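You operate a simulated robot arm through the tools that you are given. There is no shell and no other tool. Be economical: measure what you need, move in short steps, check, and stop when the job is done.

You run a simulated robot arm. Do the job below in one go: nothing can be reset, and whatever is moved stays where it is left.

TASK
Form the sheet in the blue frame and switch the former off.
Fine: slide in, press the head down and hold it when it shows HOT; pull the slide out at the end.

The check looks at the end state, three seconds after you hand in, the way a careful person would. Anything else that was tipped, shoved, dropped, spilled or broken makes it a failure. Flat cloth is picked up by pressing the open fingertips on it (5 to 10 N) and closing them slowly along it; thin cloth reads only 2 to 8 mm in the jaws.

THE ROBOT
A 7-joint arm with a two-finger parallel gripper, fixed in place. Base frame: the origin is at the foot of the arm, x ahead of it, y to its left, z up. Lengths are in mm, angles in degrees, forces in N, time in s.
Its first joint turns from -66.0 to 66.0 degrees. Payload 1.57 kg.
The tool frame sits at the grasp point between the pads (the TCP): z along the fingers, y along the line on which they close. The tips reach 30 mm beyond it. The gripper opens to 110 mm. The fingers are 24 mm wide and 12 mm thick; the gripper's body (48 by 112 mm) begins 78 mm behind the TCP.
Orientation is told as [roll, pitch, yaw] about the base's x, y, z axes, in that order, counted from this pose: with the fingers straight down and closing along the base's y, the tool's x points along the base's -x, its y along +y and its z along -z.

THE INTERFACE
- The arm moves only by the tool nudge_tool. Its argument "commands" is a list of rows, each an object of numbers (a shift or turn left out is 0, a gripper value left out holds the last): "tx", "ty", "tz": the shift along the base's x, y, z in mm; "ax", "ay", "az": the turn, a rotation vector about the base's x, y, z in degrees; "gripper": the opening, from 0 (shut) to 1 (fully open). In form: [{"tx": .., "ty": .., "tz": .., "ax": .., "ay": .., "az": .., "gripper": ..}, ...]. A call has 1 to 12 rows; each row is the pose to reach, as a shift and turn from the pose commanded when the call began. Rows are played at 5 a second. More than 50 mm and 8.6 degrees between two rows, or a gripper value outside its range, and nothing of the call is played. Where a pose cannot be reached the arm comes as near as it can. A force on the tool above 90 N (or 10 N above the force at the start of the call, whichever is more), or a blocked arm, ends the call early, and 0.2 s more pass. Each finger travels about 108 mm/s and halts on what it meets, pressing with about 30 N; the grip force reading is that of the motor and also rises with nothing between the fingers. The clock runs only during rows and for 0.2 s after the last one: add rows that repeat a pose to give the fingers time. It gives the time, the measured TCP pose, the force on the tool (base axes), the opening and the grip force at its end, in the units of the frame above (readings bear some noise).
- Cameras (640 x 400 px; columns grow to the right, rows downward): "scene" is fixed at [144.8, -375.5, 1418.3]; the picture's right is [0.93, -0.37, 0.00], its down [-0.16, -0.40, -0.90] and it looks along [0.33, 0.84, -0.43] (base axes); focal length 257 px, centre (320, 200). "wrist" rides on the gripper at [-36, 0, -80] in the tool frame; the picture's right is [0.00, -1.00, 0.00], its down [0.97, 0.00, -0.24] and it looks along [0.24, 0.00, 0.97] (tool axes); focal length 218 px, centre (320, 200).
- grab_frame(camera): a new picture of that camera. No time passes.
- point_at(camera, pixels): for up to 12 pixels [column, row] of the newest picture of that camera ("zoom" is the newest enlarged one), the place [x, y, z] in the base frame of the surface seen there, good to about 2 mm. No time passes.
- close_up(camera, box): a new picture of the part [left, top, right, bottom] of that camera's present view, enlarged. No time passes.
- hand_in(): hands the job in; it is judged then, once.

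Keep the steps short. Do not move on a guess: measure, check each grasp and each placing, and mend mistakes. In all there are 80 turns and 38 pictures (those below and enlarged ones count). Leave the gripper open and the arm clear of the work at the hand-in unless told otherwise, and finish with a single line.

The tools are called after ">>>" as a command line: name --argument value ..., lists and objects as JSON in quotes. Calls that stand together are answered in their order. nudge_tool: Moves the arm, as the interface text tells. Its arguments: {"type":"object","properties":{"commands":{"type":"array"}},"required":["commands"]} The other tools are called the same way: grab_frame (camera) takes a picture; point_at (camera, pixels) gives the place of the surface under pixels of a picture; close_up (camera, box) takes an enlarged picture of a part of a camera's view; hand_in () hands the job in.

At the start:

```text
time_s: 0.0
tcp_pos: [346.5, 97.6, 1286.3]
tcp_rot: [0.0, 0.0, 0.0]
wrist_force: [0.1, 0.1, 0.1]
gripper_width: 110.2
grip_force: 0.1
```

scene: 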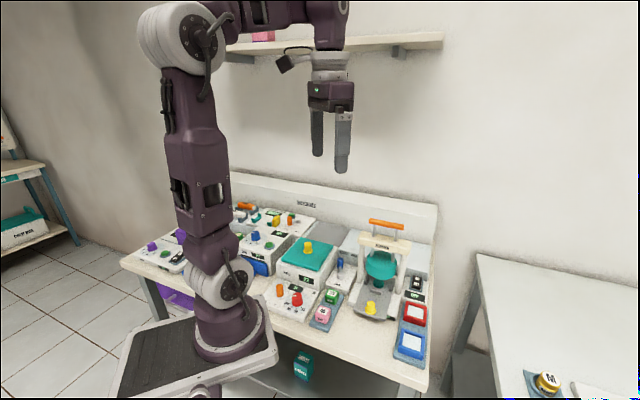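
wrist: 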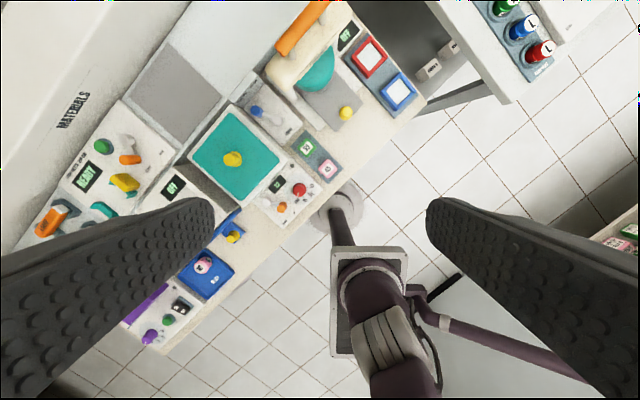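

I see a bench with several devices. The former with the teal head and orange handle is near scene pixel (380,260), and the blue frame is at (411,344). I'll enlarge that area first.

>>> close_up --camera "scene" --box '[310, 200, 450, 370]'

>>> close_up --camera "wrist" --box '[220, 0, 440, 220]'

```text
2.35 times, centred on (380, 285) of scene
```

zoom: 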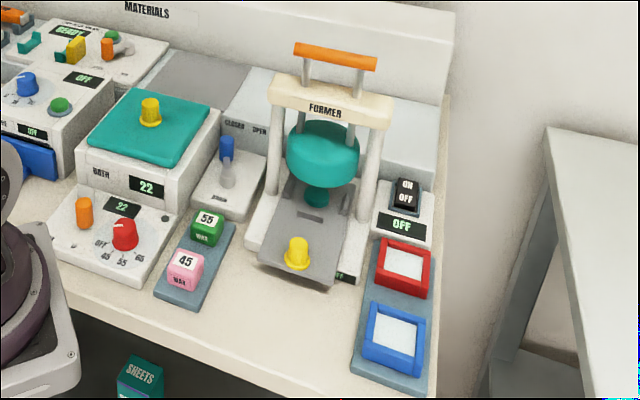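

```text
1.82 times, centred on (330, 110) of wrist
```

zoom: 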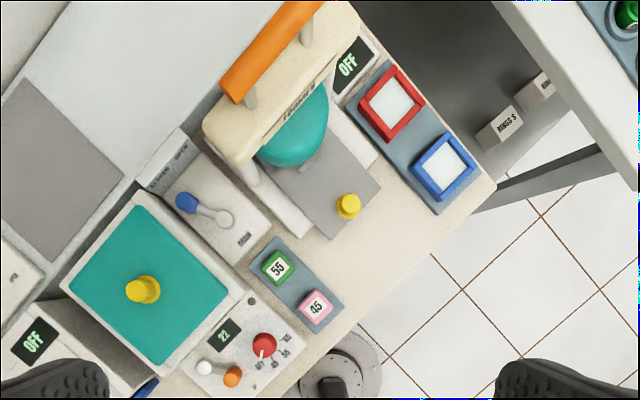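

I see a rocker ON/OFF switch, a slide with a yellow knob, a head with an orange handle, and the blue frame. Next I measure the key points in both the enlarged picture and the scene.

>>> point_at --camera "zoom" --pixels '[[413, 166], [444, 135], [475, 165], [443, 199], [444, 166], [348, 202], [381, 183], [329, 238], [340, 190], [291, 135], [235, 90], [318, 8]]'

>>> point_at --camera "scene" --pixels '[[417, 280], [415, 286], [370, 303], [411, 337], [386, 221], [370, 221], [402, 226], [383, 240], [380, 268], [366, 287], [403, 350], [413, 314]]'

>>> close_up --camera "scene" --box '[350, 260, 440, 370]'

```text
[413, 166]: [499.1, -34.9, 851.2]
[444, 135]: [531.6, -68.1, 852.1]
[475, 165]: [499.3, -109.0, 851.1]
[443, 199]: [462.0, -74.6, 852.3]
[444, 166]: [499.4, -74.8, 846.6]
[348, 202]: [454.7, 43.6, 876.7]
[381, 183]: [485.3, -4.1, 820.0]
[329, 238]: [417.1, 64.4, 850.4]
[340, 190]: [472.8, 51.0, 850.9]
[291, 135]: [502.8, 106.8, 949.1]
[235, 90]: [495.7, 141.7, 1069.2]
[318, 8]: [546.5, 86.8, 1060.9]
```

```text
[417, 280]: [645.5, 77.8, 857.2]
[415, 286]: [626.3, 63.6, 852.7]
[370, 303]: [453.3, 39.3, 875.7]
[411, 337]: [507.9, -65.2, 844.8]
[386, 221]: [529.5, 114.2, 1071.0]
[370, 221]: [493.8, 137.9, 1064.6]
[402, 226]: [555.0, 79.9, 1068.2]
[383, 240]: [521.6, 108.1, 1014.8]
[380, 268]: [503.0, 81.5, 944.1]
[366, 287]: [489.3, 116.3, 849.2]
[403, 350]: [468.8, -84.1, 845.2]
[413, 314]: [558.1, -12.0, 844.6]
```

```text
3.64 times, centred on (395, 315) of scene
```

zoom: 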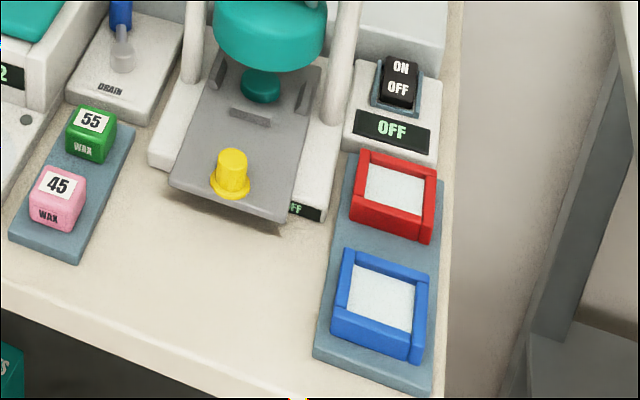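

Heights: frame top 852, slide plate about 850, handle bar about 1070. The bench is turned about 45°. I'll turn the gripper 45° to match and go in front of the former for a better view, staying high.

>>> nudge_tool --commands '[{"tx": 15, "ty": -11, "tz": -22, "az": 7.5}, {"tx": 31, "ty": -22, "tz": -45, "az": 15}, {"tx": 46, "ty": -34, "tz": -68, "az": 22.5}, {"tx": 62, "ty": -45, "tz": -90, "az": 30}, {"tx": 77, "ty": -56, "tz": -113, "az": 37.5}, {"tx": 93, "ty": -68, "tz": -136, "az": 45}, {"tx": 93, "ty": -68, "tz": -136, "az": 45}]'

>>> grab_frame --camera "wrist"

```text
time_s: 1.6
tcp_pos: [440.8, 29.5, 1151.7]
tcp_rot: [0.0, 0.1, 45.1]
wrist_force: [1.2, 0.1, -0.4]
gripper_width: 110.2
grip_force: 0.1
```

```text
32 pictures are left
```

wrist: 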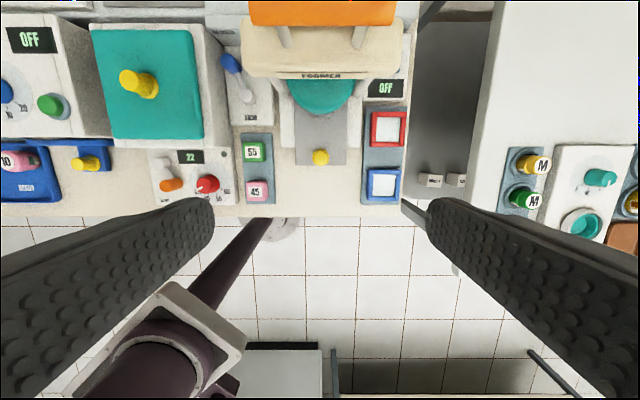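

The bench now lines up with the picture. I'll enlarge the former and frames.

>>> close_up --camera "wrist" --box '[240, 60, 420, 210]'

```text
2.67 times, centred on (330, 135) of wrist
```

zoom: 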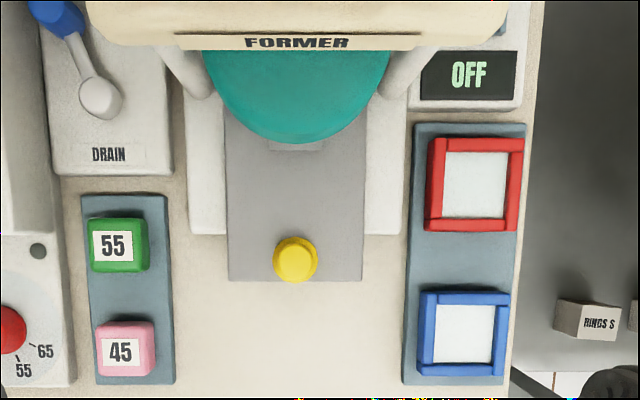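

The slide looks to be in, with its nest under the head, so it has to come out before loading. I measure the knob, frame edges, plate and bench.

>>> point_at --camera "zoom" --pixels '[[295, 255], [277, 260], [315, 260], [235, 273], [357, 272], [424, 335], [503, 335], [463, 297], [463, 371], [320, 320], [392, 225], [300, 150]]'

>>> point_at --camera "scene" --pixels '[[416, 276], [419, 283], [411, 281], [409, 295], [385, 262], [355, 318], [372, 298], [372, 308], [388, 320], [409, 354]]'

```text
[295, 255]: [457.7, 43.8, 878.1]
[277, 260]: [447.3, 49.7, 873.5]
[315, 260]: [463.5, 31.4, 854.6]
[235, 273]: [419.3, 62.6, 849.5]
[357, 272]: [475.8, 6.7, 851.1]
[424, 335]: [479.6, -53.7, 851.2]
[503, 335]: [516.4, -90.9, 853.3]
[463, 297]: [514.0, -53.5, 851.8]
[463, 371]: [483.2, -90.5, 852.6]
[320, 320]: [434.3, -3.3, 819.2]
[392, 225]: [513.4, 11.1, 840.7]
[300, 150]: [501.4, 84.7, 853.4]
```

```text
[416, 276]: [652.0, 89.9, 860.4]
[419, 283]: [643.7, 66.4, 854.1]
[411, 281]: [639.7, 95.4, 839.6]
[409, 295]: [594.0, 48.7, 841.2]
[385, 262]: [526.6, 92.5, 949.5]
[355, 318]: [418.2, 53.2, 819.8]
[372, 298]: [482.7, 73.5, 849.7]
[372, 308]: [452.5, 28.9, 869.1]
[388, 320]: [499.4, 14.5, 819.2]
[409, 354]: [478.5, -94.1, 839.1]
```

The bench is at 819, the plate at 850, and the knob top at (456, 42, 878). I'll half close the gripper and come down over the knob to z 935, then check.

>>> nudge_tool --commands '[{"tx": 4, "ty": 4, "tz": -45, "gripper": 0.6}, {"tx": 8, "ty": 8, "tz": -90, "gripper": 0.6}, {"tx": 12, "ty": 11, "tz": -135, "gripper": 0.6}, {"tx": 15.5, "ty": 12.5, "tz": -180, "gripper": 0.6}, {"tx": 15.5, "ty": 12.5, "tz": -215, "gripper": 0.6}, {"tx": 15.5, "ty": 12.5, "tz": -215, "gripper": 0.6}]'

>>> grab_frame --camera "wrist"

```text
time_s: 3.0
tcp_pos: [455.0, 41.1, 934.6]
tcp_rot: [0.0, -0.1, 45.0]
wrist_force: [0.7, -0.6, 0.8]
gripper_width: 66.0
grip_force: 0.1
```

```text
30 pictures are left
```

wrist: 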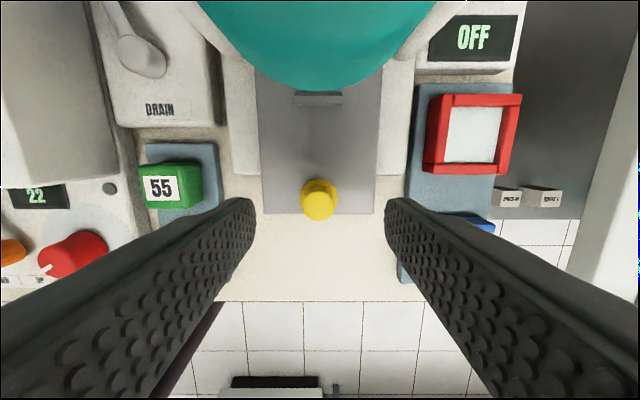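

The knob sits at pixel (320,200), right at the grasp point. I go down 47 mm and close on it.

>>> nudge_tool --commands '[{"tz": -25}, {"tz": -47}, {"tz": -47, "gripper": 0.3}, {"tz": -47, "gripper": 0.1}, {"tz": -47, "gripper": 0.1}, {"tz": -47, "gripper": 0.1}]'

```text
time_s: 4.4
tcp_pos: [455.8, 41.7, 887.8]
tcp_rot: [0.2, 0.2, 45.1]
wrist_force: [-17.4, 18.4, -2.3]
gripper_width: 21.2
grip_force: 34.6
```

Knob gripped, 21 mm in the jaws. The side force pushes toward (-x,+y), so I shift 1.5 mm that way and then pull the slide out gently by 50 mm.

>>> nudge_tool --commands '[{"tx": -1.2, "ty": 1.2}, {"tx": -8.2, "ty": -5.8}, {"tx": -15.2, "ty": -12.8}, {"tx": -22.2, "ty": -19.8}, {"tx": -29.2, "ty": -26.8}, {"tx": -36.2, "ty": -33.8}]'

>>> grab_frame --camera "wrist"

```text
time_s: 5.8
tcp_pos: [421.4, 7.8, 888.1]
tcp_rot: [0.0, -0.1, 44.9]
wrist_force: [10.8, -10.2, -25.1]
gripper_width: 21.4
grip_force: 34.5
```

```text
29 pictures are left
```

wrist: 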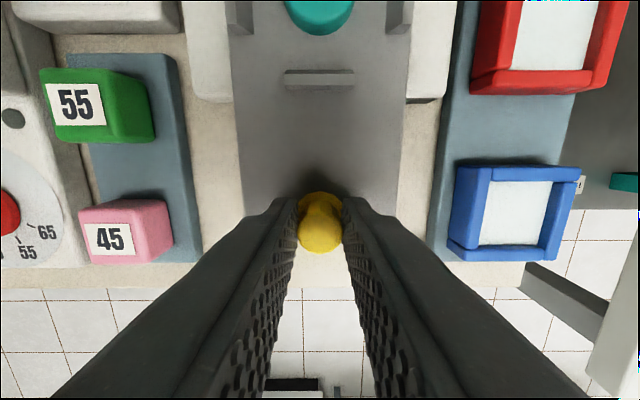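

The slide is coming out, and the stop bar at (319,78) and the cheeks by the head are visible. I keep pulling, 40 mm more.

>>> nudge_tool --commands '[{"tx": -6.6, "ty": -7.4}, {"tx": -13.6, "ty": -14.4}, {"tx": -20.6, "ty": -21.4}, {"tx": -27.6, "ty": -28.4}, {"tx": -27.6, "ty": -28.4}]'

>>> grab_frame --camera "wrist"

>>> close_up --camera "scene" --box '[320, 230, 450, 390]'

```text
time_s: 7.0
tcp_pos: [392.7, -21.4, 889.2]
tcp_rot: [0.0, -0.2, 45.0]
wrist_force: [6.2, -5.5, 11.0]
gripper_width: 21.5
grip_force: 34.2
```

```text
28 pictures are left
```

wrist: 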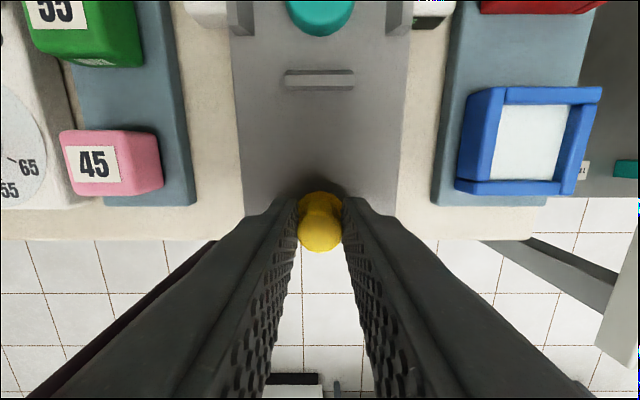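

```text
2.50 times, centred on (385, 310) of scene
```

zoom: 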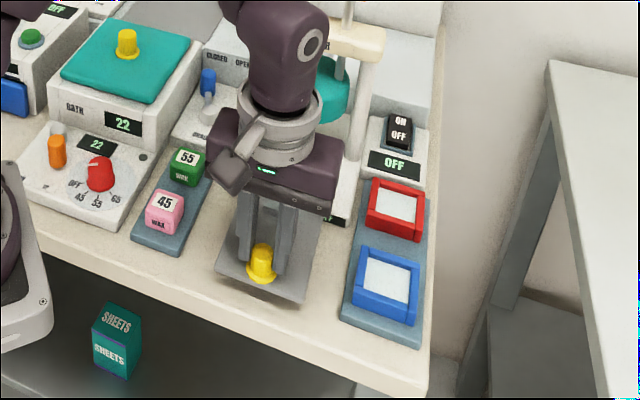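

The small teal plug rides on the slide between the cheeks, so that is the nest. I pull in small steps to feel for an end stop.

>>> nudge_tool --commands '[{"tx": -3.5, "ty": -3.5}, {"tx": -7, "ty": -7}, {"tx": -10, "ty": -10}, {"tx": -10, "ty": -10}]'

```text
time_s: 8.0
tcp_pos: [382.5, -29.7, 889.8]
tcp_rot: [0.0, -0.1, 45.2]
wrist_force: [17.6, 17.0, 0.9]
gripper_width: 21.9
grip_force: 34.1
```

A 24 N pull back means the end stop is reached after about 100 mm of travel. I ease off, open and rise to look at the nest.

>>> nudge_tool --commands '[{"tx": 1, "ty": 1}, {"tx": 1, "ty": 1, "gripper": 0.5}, {"tx": 1, "ty": 1, "gripper": 0.5}, {"tx": 1, "ty": 1, "tz": 45, "gripper": 0.6}, {"tx": 1, "ty": 1, "tz": 90, "gripper": 0.8}, {"tx": 20, "ty": 20, "tz": 130, "gripper": 1}, {"tx": 40, "ty": 40, "tz": 160, "gripper": 1}, {"tx": 40, "ty": 40, "tz": 160, "gripper": 1}]'

>>> close_up --camera "wrist" --box '[210, 30, 450, 180]'

>>> close_up --camera "scene" --box '[320, 250, 440, 370]'

```text
time_s: 9.8
tcp_pos: [421.7, 11.1, 1048.3]
tcp_rot: [0.0, 0.0, 45.0]
wrist_force: [-0.4, -0.1, -0.4]
gripper_width: 110.1
grip_force: 0.2
```

```text
2.67 times, centred on (330, 105) of wrist
```

zoom: 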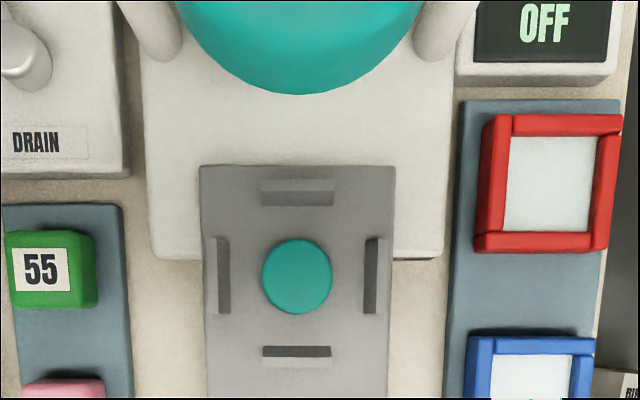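

```text
3.33 times, centred on (380, 310) of scene
```

zoom: 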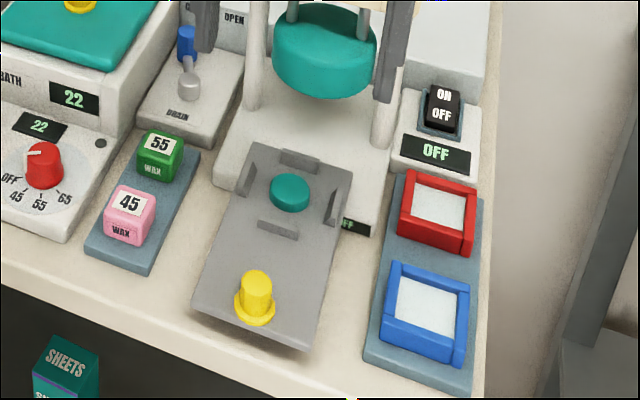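

The nest is four ribs around the teal plug, and it is well clear of the head. I take a fresh wrist picture to measure nest and frame with it.

>>> close_up --camera "wrist" --box '[270, 85, 450, 205]'

```text
3.33 times, centred on (360, 145) of wrist
```

zoom: 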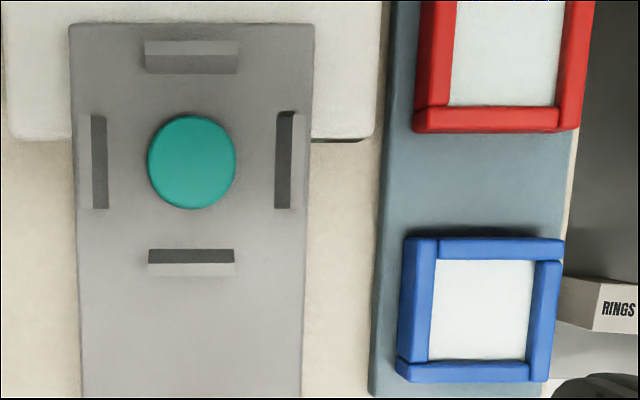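

>>> point_at --camera "zoom" --pixels '[[97, 160], [104, 160], [290, 160], [279, 160], [192, 48], [192, 66], [190, 254], [190, 270], [192, 160], [125, 220], [260, 110]]'

>>> point_at --camera "zoom" --pixels '[[413, 300], [407, 330], [545, 300], [553, 320], [480, 243], [480, 368], [480, 379], [408, 243], [560, 243], [400, 358], [546, 366], [480, 310]]'

```text
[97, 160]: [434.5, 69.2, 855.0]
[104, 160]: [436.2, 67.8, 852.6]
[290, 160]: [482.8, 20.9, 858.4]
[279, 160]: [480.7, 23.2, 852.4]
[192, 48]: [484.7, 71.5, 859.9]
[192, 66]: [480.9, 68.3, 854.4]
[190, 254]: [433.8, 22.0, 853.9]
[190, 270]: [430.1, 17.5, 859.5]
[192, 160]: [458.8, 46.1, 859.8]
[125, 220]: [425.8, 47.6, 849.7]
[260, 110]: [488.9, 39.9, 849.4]
```

```text
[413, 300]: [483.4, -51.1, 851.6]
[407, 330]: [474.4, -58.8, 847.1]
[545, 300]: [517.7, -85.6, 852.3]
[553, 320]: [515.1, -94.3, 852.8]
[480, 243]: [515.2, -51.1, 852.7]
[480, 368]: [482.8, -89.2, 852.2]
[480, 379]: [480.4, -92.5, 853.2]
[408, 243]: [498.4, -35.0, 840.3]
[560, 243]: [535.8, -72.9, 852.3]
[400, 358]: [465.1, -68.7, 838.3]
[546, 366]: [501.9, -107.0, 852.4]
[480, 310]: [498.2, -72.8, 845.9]
```

Nest centre is about (458, 45). The frame centre is near u 404 / b 302, about (499, -72), with its top at 852.5. I need the tray height to know the frame's thickness, so I measure a few more points.

>>> point_at --camera "zoom" --pixels '[[388, 300], [460, 180], [480, 145], [565, 150], [403, 300], [402, 345], [556, 300], [480, 239], [481, 382], [549, 380]]'

```text
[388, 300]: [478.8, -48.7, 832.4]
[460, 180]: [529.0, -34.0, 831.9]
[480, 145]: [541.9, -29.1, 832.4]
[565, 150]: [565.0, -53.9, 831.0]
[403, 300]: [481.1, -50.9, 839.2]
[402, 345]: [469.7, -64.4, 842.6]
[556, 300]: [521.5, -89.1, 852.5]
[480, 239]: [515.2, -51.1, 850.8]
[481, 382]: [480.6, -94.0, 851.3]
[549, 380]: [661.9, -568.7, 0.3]
```

The tray is at 832, so the frame is 20.5 mm thick. Seated in the nest its top will be at 870, above the 860 ribs. I'll grip only the top 8 mm so the fingertips clear the ribs. Now I go above the blue frame.

>>> nudge_tool --commands '[{"tx": 25, "ty": -28, "tz": -10, "gripper": 0.75}, {"tx": 50, "ty": -56, "tz": -20}, {"tx": 76.6, "ty": -84, "tz": -40}, {"tx": 76.6, "ty": -84, "tz": -85}, {"tx": 76.6, "ty": -84, "tz": -128}, {"tx": 76.6, "ty": -84, "tz": -128}]'

>>> grab_frame --camera "wrist"

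```text
time_s: 11.2
tcp_pos: [500.1, -75.3, 917.5]
tcp_rot: [0.0, 0.0, 45.0]
wrist_force: [0.6, 0.0, 0.0]
gripper_width: 82.5
grip_force: 0.0
```

```text
23 pictures are left
```

wrist: 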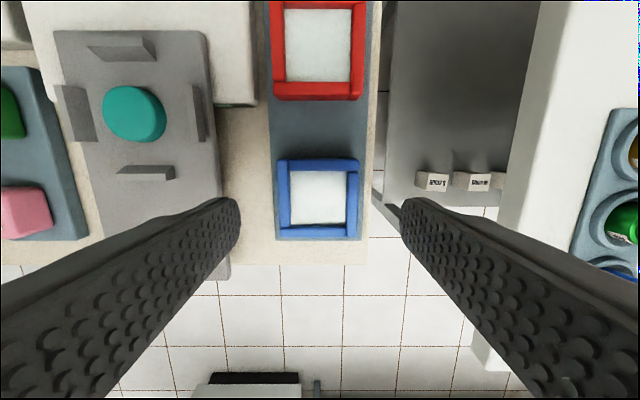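

The frame is centred at (318,199), right under the jaws. I go down to z 874 and close slowly.

>>> nudge_tool --commands '[{"tz": -25}, {"tz": -46}, {"tz": -46, "gripper": 0.62}, {"tz": -46, "gripper": 0.54}, {"tz": -46, "gripper": 0.47}, {"tz": -46, "gripper": 0.44}, {"tz": -46, "gripper": 0.44}]'

>>> grab_frame --camera "wrist"

```text
time_s: 12.8
tcp_pos: [499.7, -74.6, 874.4]
tcp_rot: [0.0, 0.0, 45.0]
wrist_force: [-0.4, 0.7, -0.7]
gripper_width: 54.8
grip_force: 29.9
```

```text
22 pictures are left
```

wrist: 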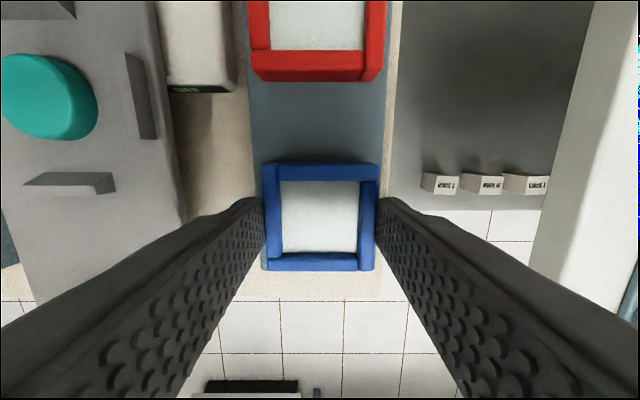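

Frame held, 54.8 mm. The frame's centre is about 2 mm behind the grasp point. Before carrying it to the nest I check the head for clearance to the wrist camera, which sits on the back side. I lift 60 mm and measure the head from the scene view.

>>> nudge_tool --commands '[{"tz": 15}, {"tz": 40}, {"tz": 70}, {"tz": 70}]'

>>> close_up --camera "scene" --box '[330, 200, 450, 320]'

```text
time_s: 13.8
tcp_pos: [500.3, -72.3, 942.8]
tcp_rot: [0.0, 0.0, 45.1]
wrist_force: [0.4, -0.7, -0.8]
gripper_width: 54.5
grip_force: 30.1
```

```text
3.33 times, centred on (390, 260) of scene
```

zoom: 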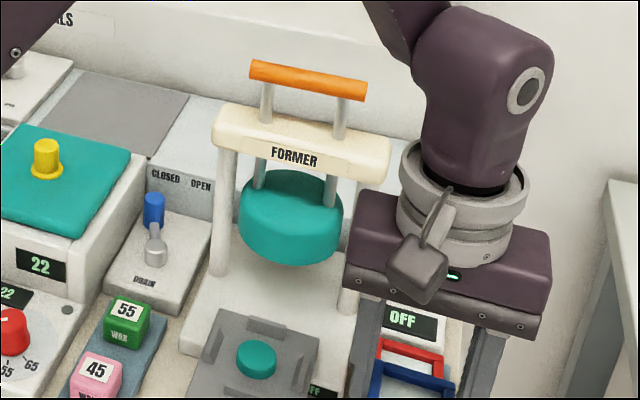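

The gripper was already safely at this b and height when gripping the knob (slide in), so the clearance is proven. I carry the frame over the nest at z 942.

>>> nudge_tool --commands '[{"tx": -10, "ty": 29}, {"tx": -21, "ty": 58}, {"tx": -31, "ty": 87}, {"tx": -41.9, "ty": 116.4}, {"tx": -41.9, "ty": 116.4, "tz": -20}, {"tx": -41.9, "ty": 116.4, "tz": -20}]'

>>> grab_frame --camera "wrist"

>>> close_up --camera "scene" --box '[330, 240, 430, 340]'

```text
time_s: 15.2
tcp_pos: [456.7, 44.7, 923.4]
tcp_rot: [0.0, 0.0, 45.1]
wrist_force: [-0.8, 0.1, -0.8]
gripper_width: 54.6
grip_force: 30.2
```

```text
20 pictures are left
```

wrist: 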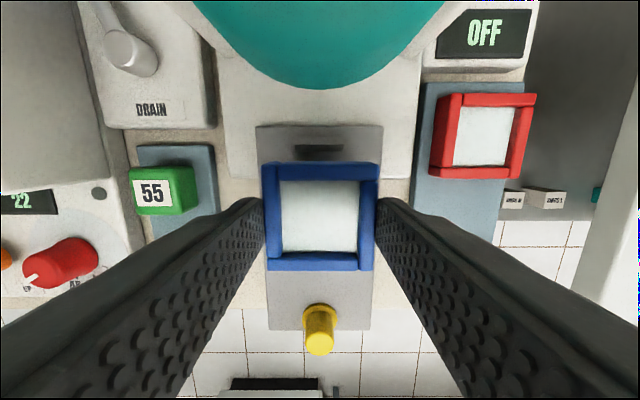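

```text
4.00 times, centred on (380, 290) of scene
```

zoom: 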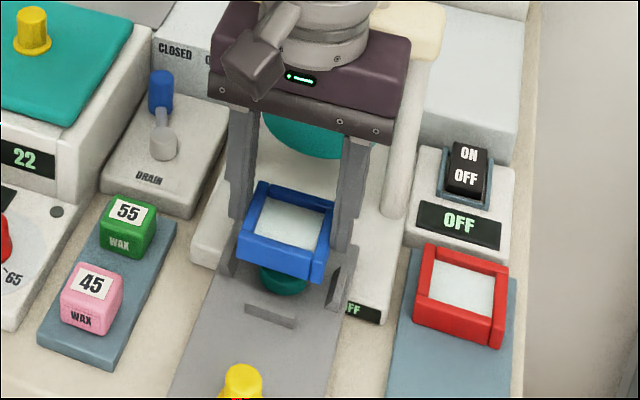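

Columns line up (plate 256–382, frame centred 319). I check the fore-aft position by measuring the frame and the visible ribs.

>>> point_at --camera "wrist" --pixels '[[320, 172], [320, 165], [320, 260], [269, 215], [370, 215], [320, 217], [320, 150], [320, 143], [260, 130], [378, 130]]'

>>> point_at --camera "zoom" --pixels '[[270, 315], [247, 308], [292, 321], [336, 275], [290, 225], [240, 245]]'

```text
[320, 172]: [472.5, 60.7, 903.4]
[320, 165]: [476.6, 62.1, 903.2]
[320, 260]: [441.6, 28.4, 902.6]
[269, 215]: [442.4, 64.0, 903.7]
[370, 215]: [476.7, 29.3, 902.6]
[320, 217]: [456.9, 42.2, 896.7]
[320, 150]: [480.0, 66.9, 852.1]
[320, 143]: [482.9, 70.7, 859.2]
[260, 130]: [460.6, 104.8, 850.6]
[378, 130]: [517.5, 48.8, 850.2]
```

```text
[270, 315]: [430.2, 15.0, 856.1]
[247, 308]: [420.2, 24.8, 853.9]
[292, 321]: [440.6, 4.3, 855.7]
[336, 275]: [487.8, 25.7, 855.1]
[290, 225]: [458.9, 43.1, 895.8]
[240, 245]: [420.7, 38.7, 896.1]
```

The frame centre is at u 292, b 354.6, against nest u 292, b 355, so it is aligned within 1 mm. The bottom is at about 883 and the plate at 850. I lower 33 mm slowly.

>>> nudge_tool --commands '[{"tx": 0.4, "ty": 0.4, "tz": -10}, {"tx": 0.4, "ty": 0.4, "tz": -20}, {"tx": 0.4, "ty": 0.4, "tz": -26}, {"tx": 0.4, "ty": 0.4, "tz": -30}, {"tx": 0.4, "ty": 0.4, "tz": -32}, {"tx": 0.4, "ty": 0.4, "tz": -33}]'

>>> close_up --camera "scene" --box '[335, 260, 415, 330]'

```text
time_s: 16.6
tcp_pos: [457.7, 41.6, 890.6]
tcp_rot: [0.0, 0.0, 45.0]
wrist_force: [0.1, 0.2, 0.1]
gripper_width: 54.4
grip_force: 30.1
```

```text
5.71 times, centred on (375, 295) of scene
```

zoom: 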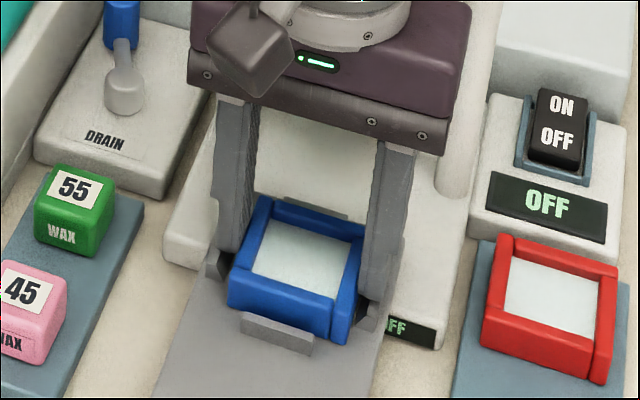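

The frame sits between the ribs with no force yet, and by height its bottom is at the plate. I open the fingers gently and rise.

>>> nudge_tool --commands '[{"tz": -0.5}, {"tz": -0.5, "gripper": 0.54}, {"tz": -0.5, "gripper": 0.6}, {"tz": 15, "gripper": 0.65}, {"tz": 50, "gripper": 0.7}, {"tz": 80, "gripper": 0.7}, {"tz": 80, "gripper": 0.7}]'

>>> close_up --camera "wrist" --box '[230, 80, 410, 260]'

```text
time_s: 18.2
tcp_pos: [457.4, 42.4, 973.5]
tcp_rot: [0.1, 0.0, 45.0]
wrist_force: [0.8, -0.3, -0.2]
gripper_width: 77.0
grip_force: 0.0
```

```text
2.22 times, centred on (320, 170) of wrist
```

zoom: 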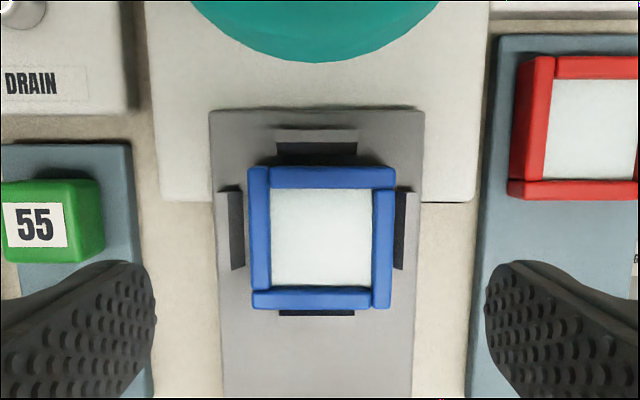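

>>> point_at --camera "zoom" --pixels '[[320, 178], [320, 298], [258, 240], [382, 240], [320, 240], [265, 178], [385, 295]]'

>>> close_up --camera "scene" --box '[340, 270, 430, 360]'

```text
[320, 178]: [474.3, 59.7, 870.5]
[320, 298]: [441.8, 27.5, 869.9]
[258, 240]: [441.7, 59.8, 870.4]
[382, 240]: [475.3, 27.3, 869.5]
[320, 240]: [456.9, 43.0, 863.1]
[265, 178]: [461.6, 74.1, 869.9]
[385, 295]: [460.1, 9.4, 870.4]
```

```text
4.44 times, centred on (385, 315) of scene
```

zoom: 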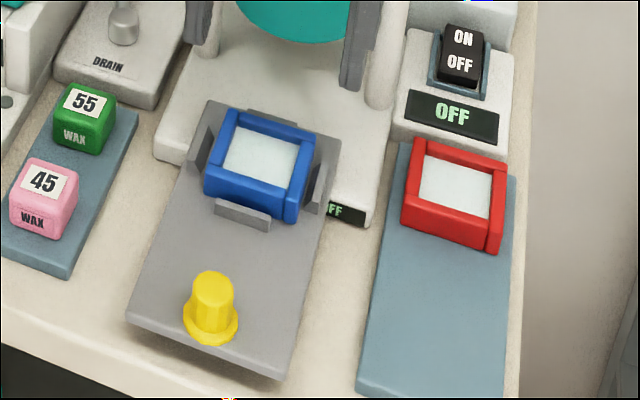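

The frame is flat (all tops near 870) and seated between the four ribs. The former also has a small display at its front corner. Next I go back over the knob at about (382, -29) and grip it.

>>> nudge_tool --commands '[{"tx": -25, "ty": -24, "gripper": 0.6}, {"tx": -50, "ty": -48}, {"tx": -74, "ty": -72}, {"tx": -74, "ty": -72, "tz": -40}, {"tx": -74, "ty": -72, "tz": -70}, {"tx": -74, "ty": -72, "tz": -83}, {"tx": -74, "ty": -72, "tz": -83, "gripper": 0.3}, {"tx": -74, "ty": -72, "tz": -83, "gripper": 0.1}, {"tx": -74, "ty": -72, "tz": -83, "gripper": 0.1}]'

```text
time_s: 20.2
tcp_pos: [384.7, -28.9, 888.0]
tcp_rot: [0.1, 0.0, 45.0]
wrist_force: [4.4, -5.0, -12.9]
gripper_width: 21.4
grip_force: 34.6
```

Knob gripped, 21.4 mm with small forces. I push the slide in smoothly, about 100 mm.

>>> nudge_tool --commands '[{"tx": 7, "ty": 7}, {"tx": 14, "ty": 14}, {"tx": 21, "ty": 21}, {"tx": 28, "ty": 28}, {"tx": 35, "ty": 35}, {"tx": 42, "ty": 42}, {"tx": 49, "ty": 49}, {"tx": 56, "ty": 56}, {"tx": 63, "ty": 63}, {"tx": 68, "ty": 68}, {"tx": 71, "ty": 71}, {"tx": 71, "ty": 71}]'

```text
time_s: 22.8
tcp_pos: [455.1, 40.4, 889.4]
tcp_rot: [0.0, 0.0, 45.0]
wrist_force: [9.2, -8.1, 18.3]
gripper_width: 21.3
grip_force: 34.5
```

No end stop felt yet. I push a few mm more in small steps.

>>> nudge_tool --commands '[{"tx": 1, "ty": 1}, {"tx": 2, "ty": 2}, {"tx": 2.5, "ty": 2.5}, {"tx": 2.5, "ty": 2.5}]'

```text
time_s: 23.8
tcp_pos: [456.0, 43.2, 889.1]
tcp_rot: [-0.1, 0.2, 44.9]
wrist_force: [0.5, -28.4, 12.4]
gripper_width: 21.2
grip_force: 34.5
```

A 20 N push-back along the slide means it is fully in. I release the knob and rise straight up, then back away to the front.

>>> nudge_tool --commands '[{"tx": -0.7, "ty": -0.7}, {"tx": -0.7, "ty": -0.7, "gripper": 0.4}, {"tx": -0.7, "ty": -0.7, "gripper": 0.5}, {"tx": -5, "ty": -5, "tz": 40, "gripper": 0.5}, {"tx": -10, "ty": -10, "tz": 80}, {"tx": -20, "ty": -20, "tz": 125}, {"tx": -20, "ty": -20, "tz": 170}, {"tx": -20, "ty": -20, "tz": 215}, {"tx": -20, "ty": -20, "tz": 215, "gripper": 0}]'

>>> close_up --camera "wrist" --box '[230, 20, 430, 180]'

>>> close_up --camera "scene" --box '[340, 240, 430, 330]'

```text
time_s: 25.8
tcp_pos: [436.3, 24.0, 1103.9]
tcp_rot: [0.0, 0.0, 45.0]
wrist_force: [0.5, 0.3, 0.9]
gripper_width: 0.0
grip_force: 16.3
```

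```text
2.50 times, centred on (330, 100) of wrist
```

zoom: 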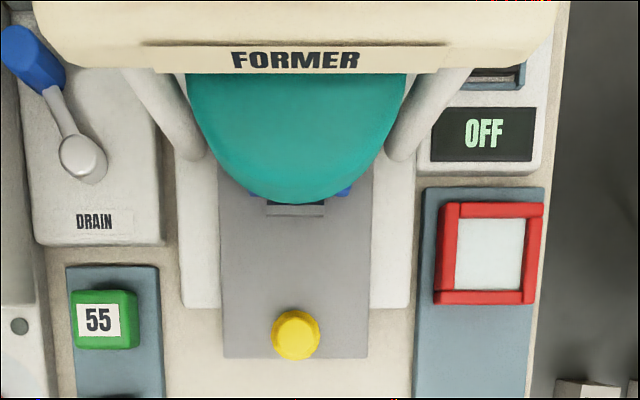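

```text
4.44 times, centred on (385, 285) of scene
```

zoom: 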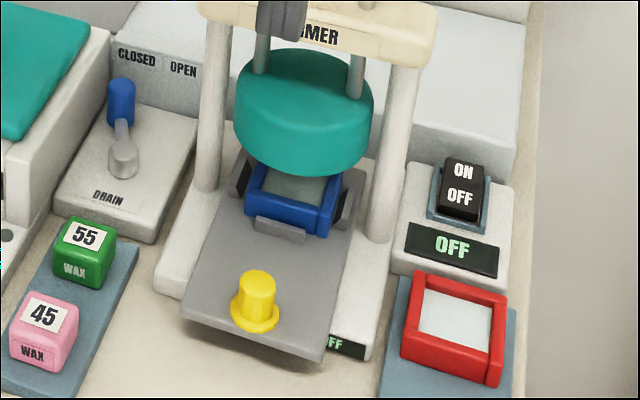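

The slide is in with the blue frame under the head. Now the rocker: I measure its faces in this enlarged picture, at (463,172) for ON and (459,198) for OFF.

>>> point_at --camera "zoom" --pixels '[[464, 162], [463, 172], [461, 184], [459, 197], [457, 208], [447, 172], [480, 175], [435, 200], [476, 215], [452, 215], [403, 130], [425, 30]]'

>>> point_at --camera "scene" --pixels '[[386, 221], [372, 220], [401, 226]]'

```text
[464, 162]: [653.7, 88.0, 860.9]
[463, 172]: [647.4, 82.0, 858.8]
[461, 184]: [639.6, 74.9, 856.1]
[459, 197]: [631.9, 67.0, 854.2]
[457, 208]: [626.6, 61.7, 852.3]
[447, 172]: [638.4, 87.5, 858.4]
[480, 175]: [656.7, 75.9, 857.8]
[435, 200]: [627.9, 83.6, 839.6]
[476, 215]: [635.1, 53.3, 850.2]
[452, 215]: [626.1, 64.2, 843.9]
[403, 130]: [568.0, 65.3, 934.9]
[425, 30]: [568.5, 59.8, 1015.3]
```

```text
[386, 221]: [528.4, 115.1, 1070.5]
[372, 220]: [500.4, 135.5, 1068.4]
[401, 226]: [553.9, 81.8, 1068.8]
```

Rocker: ON end at (651, 86, 861), OFF end at (628, 63, 852). Before reaching there I check what the gripper body must clear: the right end of the crosshead, and the box behind the switch.

>>> point_at --camera "zoom" --pixels '[[434, 14], [425, 10], [415, 6], [436, 30], [405, 100], [390, 220], [470, 90], [470, 140], [520, 20], [500, 170]]'

>>> close_up --camera "scene" --box '[340, 190, 450, 290]'

```text
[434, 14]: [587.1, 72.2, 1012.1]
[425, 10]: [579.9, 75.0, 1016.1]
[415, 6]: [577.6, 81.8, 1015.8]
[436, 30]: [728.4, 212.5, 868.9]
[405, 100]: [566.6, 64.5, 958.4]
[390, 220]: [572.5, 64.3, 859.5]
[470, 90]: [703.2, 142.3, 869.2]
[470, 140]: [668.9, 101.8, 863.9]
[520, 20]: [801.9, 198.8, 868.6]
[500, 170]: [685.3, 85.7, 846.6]
```

```text
4.00 times, centred on (395, 240) of scene
```

zoom: 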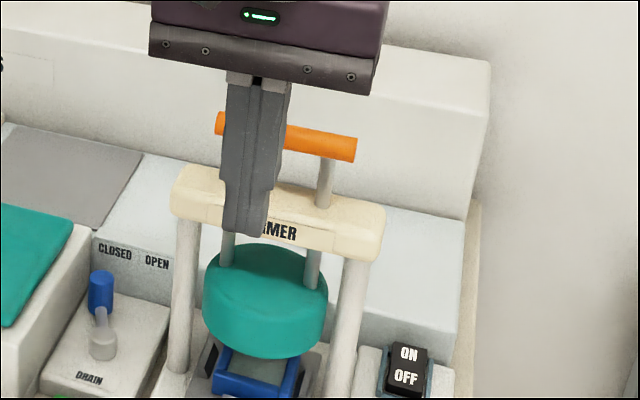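

The crosshead's right end is at u 366 with its top at 1016. Pressing with closed fingers at yaw 45 leaves about 16 mm to it. I rise to 1180, move above the ON end and stop at z 930 to check.

>>> nudge_tool --commands '[{"tz": 45}, {"tz": 80}, {"tx": 43, "ty": 10, "tz": 80}, {"tx": 86, "ty": 20, "tz": 80}, {"tx": 129, "ty": 30, "tz": 80}, {"tx": 173, "ty": 42, "tz": 80}, {"tx": 217, "ty": 61.5, "tz": 75}, {"tx": 217, "ty": 61.5, "tz": 30}, {"tx": 217, "ty": 61.5, "tz": 0}, {"tx": 217, "ty": 61.5, "tz": 0}]'

>>> grab_frame --camera "scene"

```text
time_s: 28.0
tcp_pos: [650.6, 85.9, 1102.6]
tcp_rot: [0.0, -0.1, 44.9]
wrist_force: [-0.4, 0.5, -1.3]
gripper_width: 0.0
grip_force: 21.3
out of reach, approached as far as the arm can: row 7, 8, 9, 10
```

```text
12 pictures are left
```

scene: 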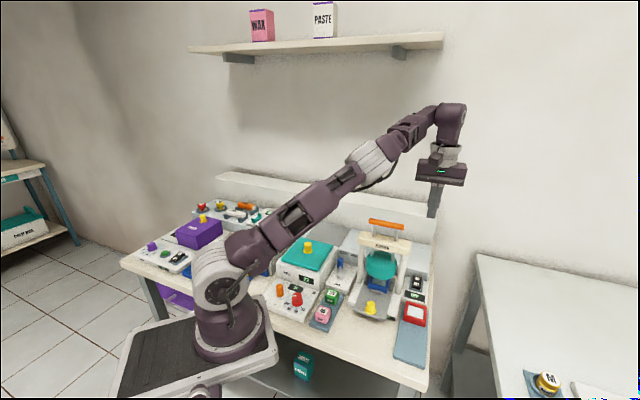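

The arm is nearly straight at this height and will bend more as it goes lower. I descend in steps to z 925, then check the forearm's clearance over the handle.

>>> nudge_tool --commands '[{"tz": -45}, {"tz": -90}, {"tz": -135}, {"tz": -178}, {"tz": -178}]'

>>> close_up --camera "scene" --box '[340, 180, 460, 300]'

```text
time_s: 29.2
tcp_pos: [646.6, 84.1, 923.6]
tcp_rot: [0.1, -0.1, 45.0]
wrist_force: [0.2, 0.2, -0.2]
gripper_width: 0.0
grip_force: 21.5
```

```text
3.33 times, centred on (400, 240) of scene
```

zoom: 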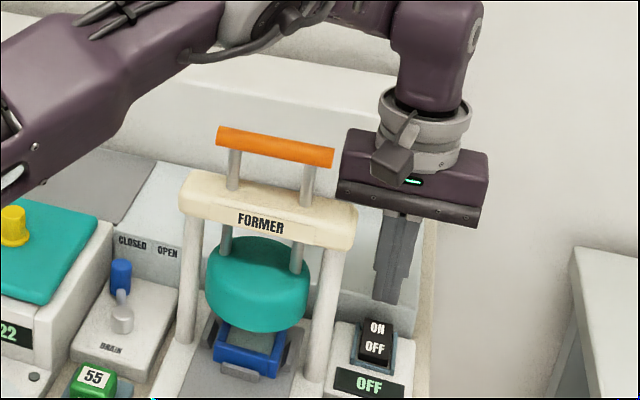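

Clearance is good: the forearm is well above, and the body sits right of the handle. I shift 3 mm further onto the ON end and press down in small steps.

>>> nudge_tool --commands '[{"tx": 3.5, "ty": 2.5}, {"tx": 3.5, "ty": 2.5, "tz": -20}, {"tx": 3.5, "ty": 2.5, "tz": -30}, {"tx": 3.5, "ty": 2.5, "tz": -33}, {"tx": 3.5, "ty": 2.5, "tz": -35}, {"tx": 3.5, "ty": 2.5, "tz": -37}, {"tx": 3.5, "ty": 2.5, "tz": -38}]'

```text
time_s: 30.8
tcp_pos: [652.5, 86.8, 887.2]
tcp_rot: [0.1, 0.1, 45.0]
wrist_force: [0.0, 0.1, 0.5]
gripper_width: 0.0
grip_force: 21.3
```

No force yet, with the tips at about 857. I press further in 1 to 2 mm steps.

>>> nudge_tool --commands '[{"tz": -1.5}, {"tz": -3}, {"tz": -4.5}, {"tz": -6}, {"tz": -6}]'

>>> close_up --camera "scene" --box '[390, 260, 440, 310]'

```text
time_s: 32.0
tcp_pos: [652.2, 87.6, 886.4]
tcp_rot: [-0.3, -0.5, 45.0]
wrist_force: [-13.4, 4.2, 69.9]
gripper_width: 0.0
grip_force: 21.6
```

```text
8.00 times, centred on (415, 285) of scene
```

zoom: 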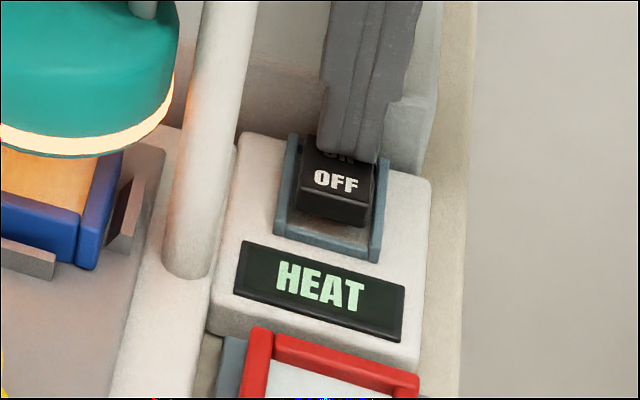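

The display shows HEAT and the head glows. I lift off the switch, rise clear and move above the middle of the orange bar, near (531, 118), to wait ready.

>>> nudge_tool --commands '[{"tz": 10}, {"tz": 55}, {"tz": 105}, {"tz": 155}, {"tz": 205}, {"tx": -20, "ty": 5, "tz": 245}, {"tx": -60, "ty": 15, "tz": 260}, {"tx": -100, "ty": 25, "tz": 260}, {"tx": -121, "ty": 32, "tz": 255}, {"tx": -121, "ty": 32, "tz": 249}, {"tx": -121, "ty": 32, "tz": 249}]'

>>> grab_frame --camera "wrist"

```text
time_s: 34.4
tcp_pos: [529.7, 117.5, 1130.4]
tcp_rot: [-0.1, 0.0, 45.0]
wrist_force: [0.1, 0.9, 0.3]
gripper_width: 0.1
grip_force: 21.7
```

```text
9 pictures are left
```

wrist: 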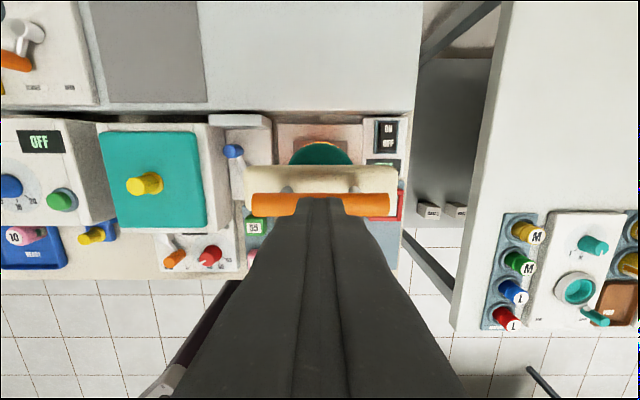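

The bar is seen at rows 194–217, either side of the fingers. I measure its ridge.

>>> point_at --camera "wrist" --pixels '[[265, 195], [265, 199], [265, 204], [265, 209], [265, 214], [375, 195], [375, 204], [375, 214], [250, 205], [389, 205], [280, 180]]'

>>> close_up --camera "scene" --box '[340, 190, 450, 300]'

```text
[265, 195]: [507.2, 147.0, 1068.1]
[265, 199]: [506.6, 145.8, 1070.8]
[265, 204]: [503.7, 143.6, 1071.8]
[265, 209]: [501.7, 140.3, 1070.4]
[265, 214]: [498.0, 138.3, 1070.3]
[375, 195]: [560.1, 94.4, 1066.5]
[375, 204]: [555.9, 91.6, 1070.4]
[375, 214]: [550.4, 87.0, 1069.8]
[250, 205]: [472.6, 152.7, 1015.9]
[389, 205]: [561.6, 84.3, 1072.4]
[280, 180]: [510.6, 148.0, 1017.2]
```

```text
3.64 times, centred on (395, 245) of scene
```

zoom: 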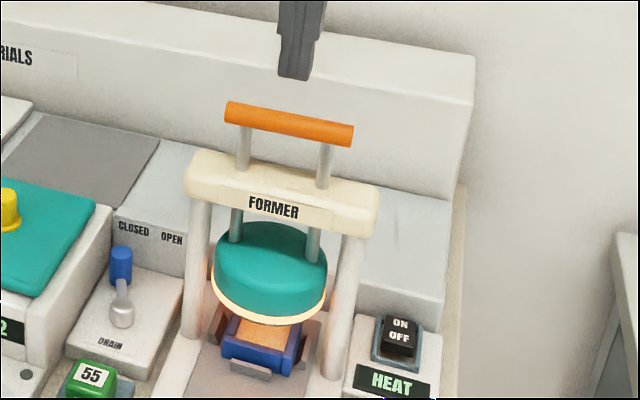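

The bar top is at b 457, z 1072, and the tool is right over it. The display still shows HEAT at 34.4 s. I lower to just above the bar and wait about 2 s.

>>> nudge_tool --commands '[{"tz": -10}, {"tz": -22}, {"tz": -22}, {"tz": -22}, {"tz": -22}, {"tz": -22}, {"tz": -22}, {"tz": -22}, {"tz": -22}, {"tz": -22}, {"tz": -22}, {"tz": -22}]'

>>> close_up --camera "scene" --box '[350, 220, 430, 310]'

```text
time_s: 37.0
tcp_pos: [530.8, 118.9, 1109.9]
tcp_rot: [-0.1, 0.0, 45.0]
wrist_force: [-0.7, -0.8, 0.4]
gripper_width: 0.0
grip_force: 21.2
```

```text
4.44 times, centred on (390, 265) of scene
```

zoom: 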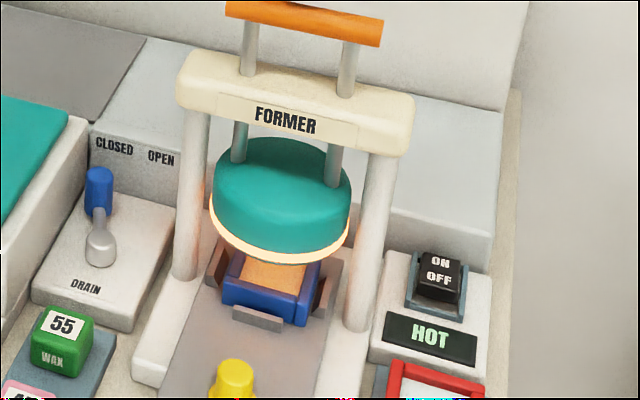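

HOT is showing. I press the bar down at once, in small steps, watching the force.

>>> nudge_tool --commands '[{"tz": -6}, {"tz": -12}, {"tz": -18}, {"tz": -23}, {"tz": -28}, {"tz": -32}, {"tz": -36}, {"tz": -39}, {"tz": -42}]'

```text
time_s: 39.0
tcp_pos: [531.1, 118.5, 1067.4]
tcp_rot: [0.1, 0.0, 45.1]
wrist_force: [-2.8, -0.2, 11.9]
gripper_width: 0.0
grip_force: 20.7
```

The head is down about 35 mm with 12 N. I continue to the end of the stroke.

>>> nudge_tool --commands '[{"tz": -2}, {"tz": -4}, {"tz": -6}, {"tz": -8}, {"tz": -10}]'

```text
time_s: 39.9
tcp_pos: [530.7, 118.5, 1068.4]
tcp_rot: [-0.3, -0.3, 45.0]
wrist_force: [-15.1, -2.8, 29.2]
gripper_width: 0.0
grip_force: 21.2
stopped in row 4: the force on the tool passed its limit (the readings are from after the stop); the commanded pose is now the measured one
```

That is the hard stop: the head is fully down. I hold it with a light push for about 2 s and look at the display.

>>> nudge_tool --commands '[{"tz": -1.5}, {"tz": -1.5}, {"tz": -1.5}, {"tz": -1.5}, {"tz": -1.5}, {"tz": -1.5}, {"tz": -1.5}, {"tz": -1.5}, {"tz": -1.5}, {"tz": -1.5}]'

>>> close_up --camera "scene" --box '[350, 220, 430, 310]'

```text
time_s: 42.1
tcp_pos: [531.8, 118.7, 1064.1]
tcp_rot: [-0.5, -0.6, 45.1]
wrist_force: [-20.4, -1.6, 66.7]
gripper_width: 0.0
grip_force: 21.5
```

```text
4.44 times, centred on (390, 265) of scene
```

zoom: 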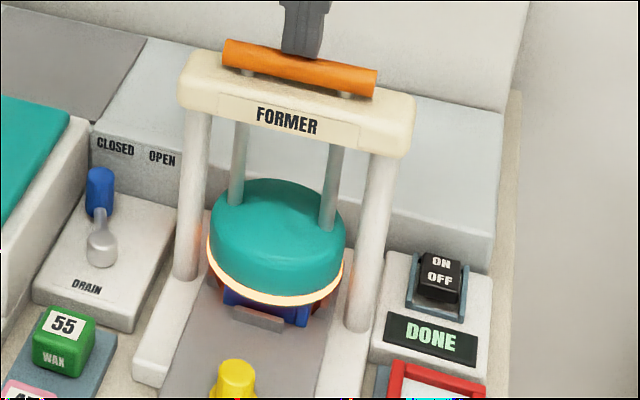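

The display shows DONE. I raise the tool gently and let the head come up.

>>> nudge_tool --commands '[{"tz": 6}, {"tz": 14}, {"tz": 22}, {"tz": 30}, {"tz": 38}, {"tz": 46}, {"tz": 60}, {"tz": 75}, {"tz": 75}]'

>>> close_up --camera "scene" --box '[350, 210, 440, 310]'

```text
time_s: 44.1
tcp_pos: [532.1, 119.1, 1138.4]
tcp_rot: [-0.3, -0.4, 45.0]
wrist_force: [-0.6, -0.3, 0.4]
gripper_width: 0.0
grip_force: 21.4
```

```text
4.00 times, centred on (395, 260) of scene
```

zoom: 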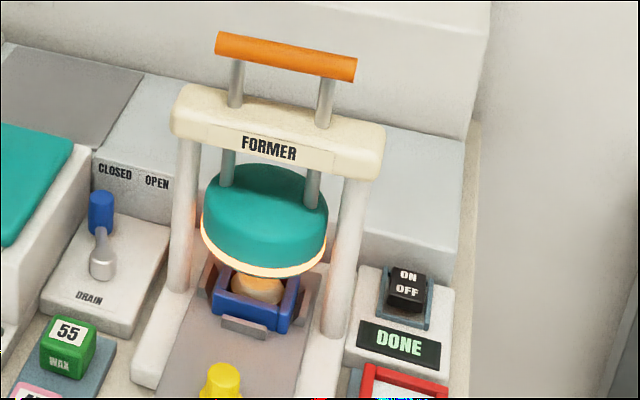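

The head sprang back up and a formed dome shows in the blue frame. Now switch off. At the OFF end the gripper body would hit the crosshead if centred, so I'll open the jaws to 60 mm and press with the left finger, keeping the body 18 mm right of the crosshead. First I hover at z 935.

>>> nudge_tool --commands '[{"tx": 35, "ty": -25}, {"tx": 70, "ty": -50}, {"tx": 100, "ty": -70, "tz": -25}, {"tx": 124, "ty": -85, "tz": -60, "gripper": 0.545}, {"tx": 124, "ty": -85, "tz": -105}, {"tx": 124, "ty": -85, "tz": -150}, {"tx": 124, "ty": -85, "tz": -195}, {"tx": 124, "ty": -85, "tz": -205}, {"tx": 124, "ty": -85, "tz": -205}]'

>>> close_up --camera "scene" --box '[360, 200, 460, 310]'

```text
time_s: 46.1
tcp_pos: [655.5, 34.0, 934.0]
tcp_rot: [-0.3, -0.3, 45.0]
wrist_force: [-0.6, -0.3, 0.2]
gripper_width: 60.2
grip_force: 0.0
```

```text
3.64 times, centred on (410, 255) of scene
```

zoom: 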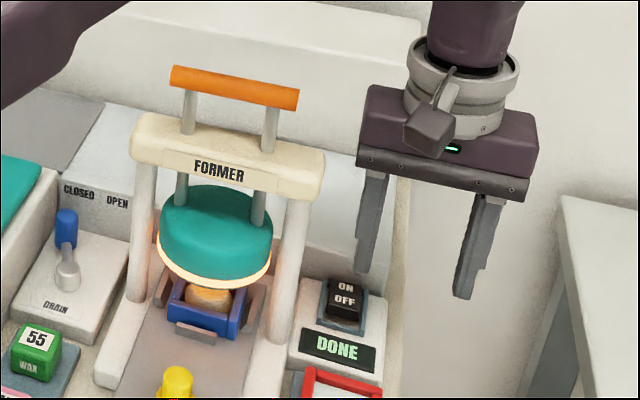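

I measure the left fingertip and the rocker's OFF end in this picture before pressing.

>>> point_at --camera "zoom" --pixels '[[361, 268], [368, 262], [345, 300], [343, 308], [330, 300], [357, 303], [346, 287], [311, 165], [322, 165]]'

```text
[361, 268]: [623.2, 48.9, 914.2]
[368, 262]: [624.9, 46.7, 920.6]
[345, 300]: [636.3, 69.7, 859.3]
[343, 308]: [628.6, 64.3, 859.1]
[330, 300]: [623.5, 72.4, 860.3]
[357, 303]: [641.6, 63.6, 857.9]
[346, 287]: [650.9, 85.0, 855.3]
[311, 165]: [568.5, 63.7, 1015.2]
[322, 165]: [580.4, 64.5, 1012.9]
```

The left finger is at u 406 and the rocker's right edge at u 409, so I shift 3 mm left and press down in small steps.

>>> nudge_tool --commands '[{"tx": -2.8, "ty": 1.4}, {"tx": -2.8, "ty": 1.4, "tz": -25}, {"tx": -2.8, "ty": 1.4, "tz": -40}, {"tx": -2.8, "ty": 1.4, "tz": -44}, {"tx": -2.8, "ty": 1.4, "tz": -46}, {"tx": -2.8, "ty": 1.4, "tz": -48}, {"tx": -2.8, "ty": 1.4, "tz": -50}]'

```text
time_s: 47.7
tcp_pos: [653.0, 35.5, 885.8]
tcp_rot: [-0.4, -0.4, 45.0]
wrist_force: [-3.3, -2.7, 13.6]
gripper_width: 60.7
grip_force: 0.4
```

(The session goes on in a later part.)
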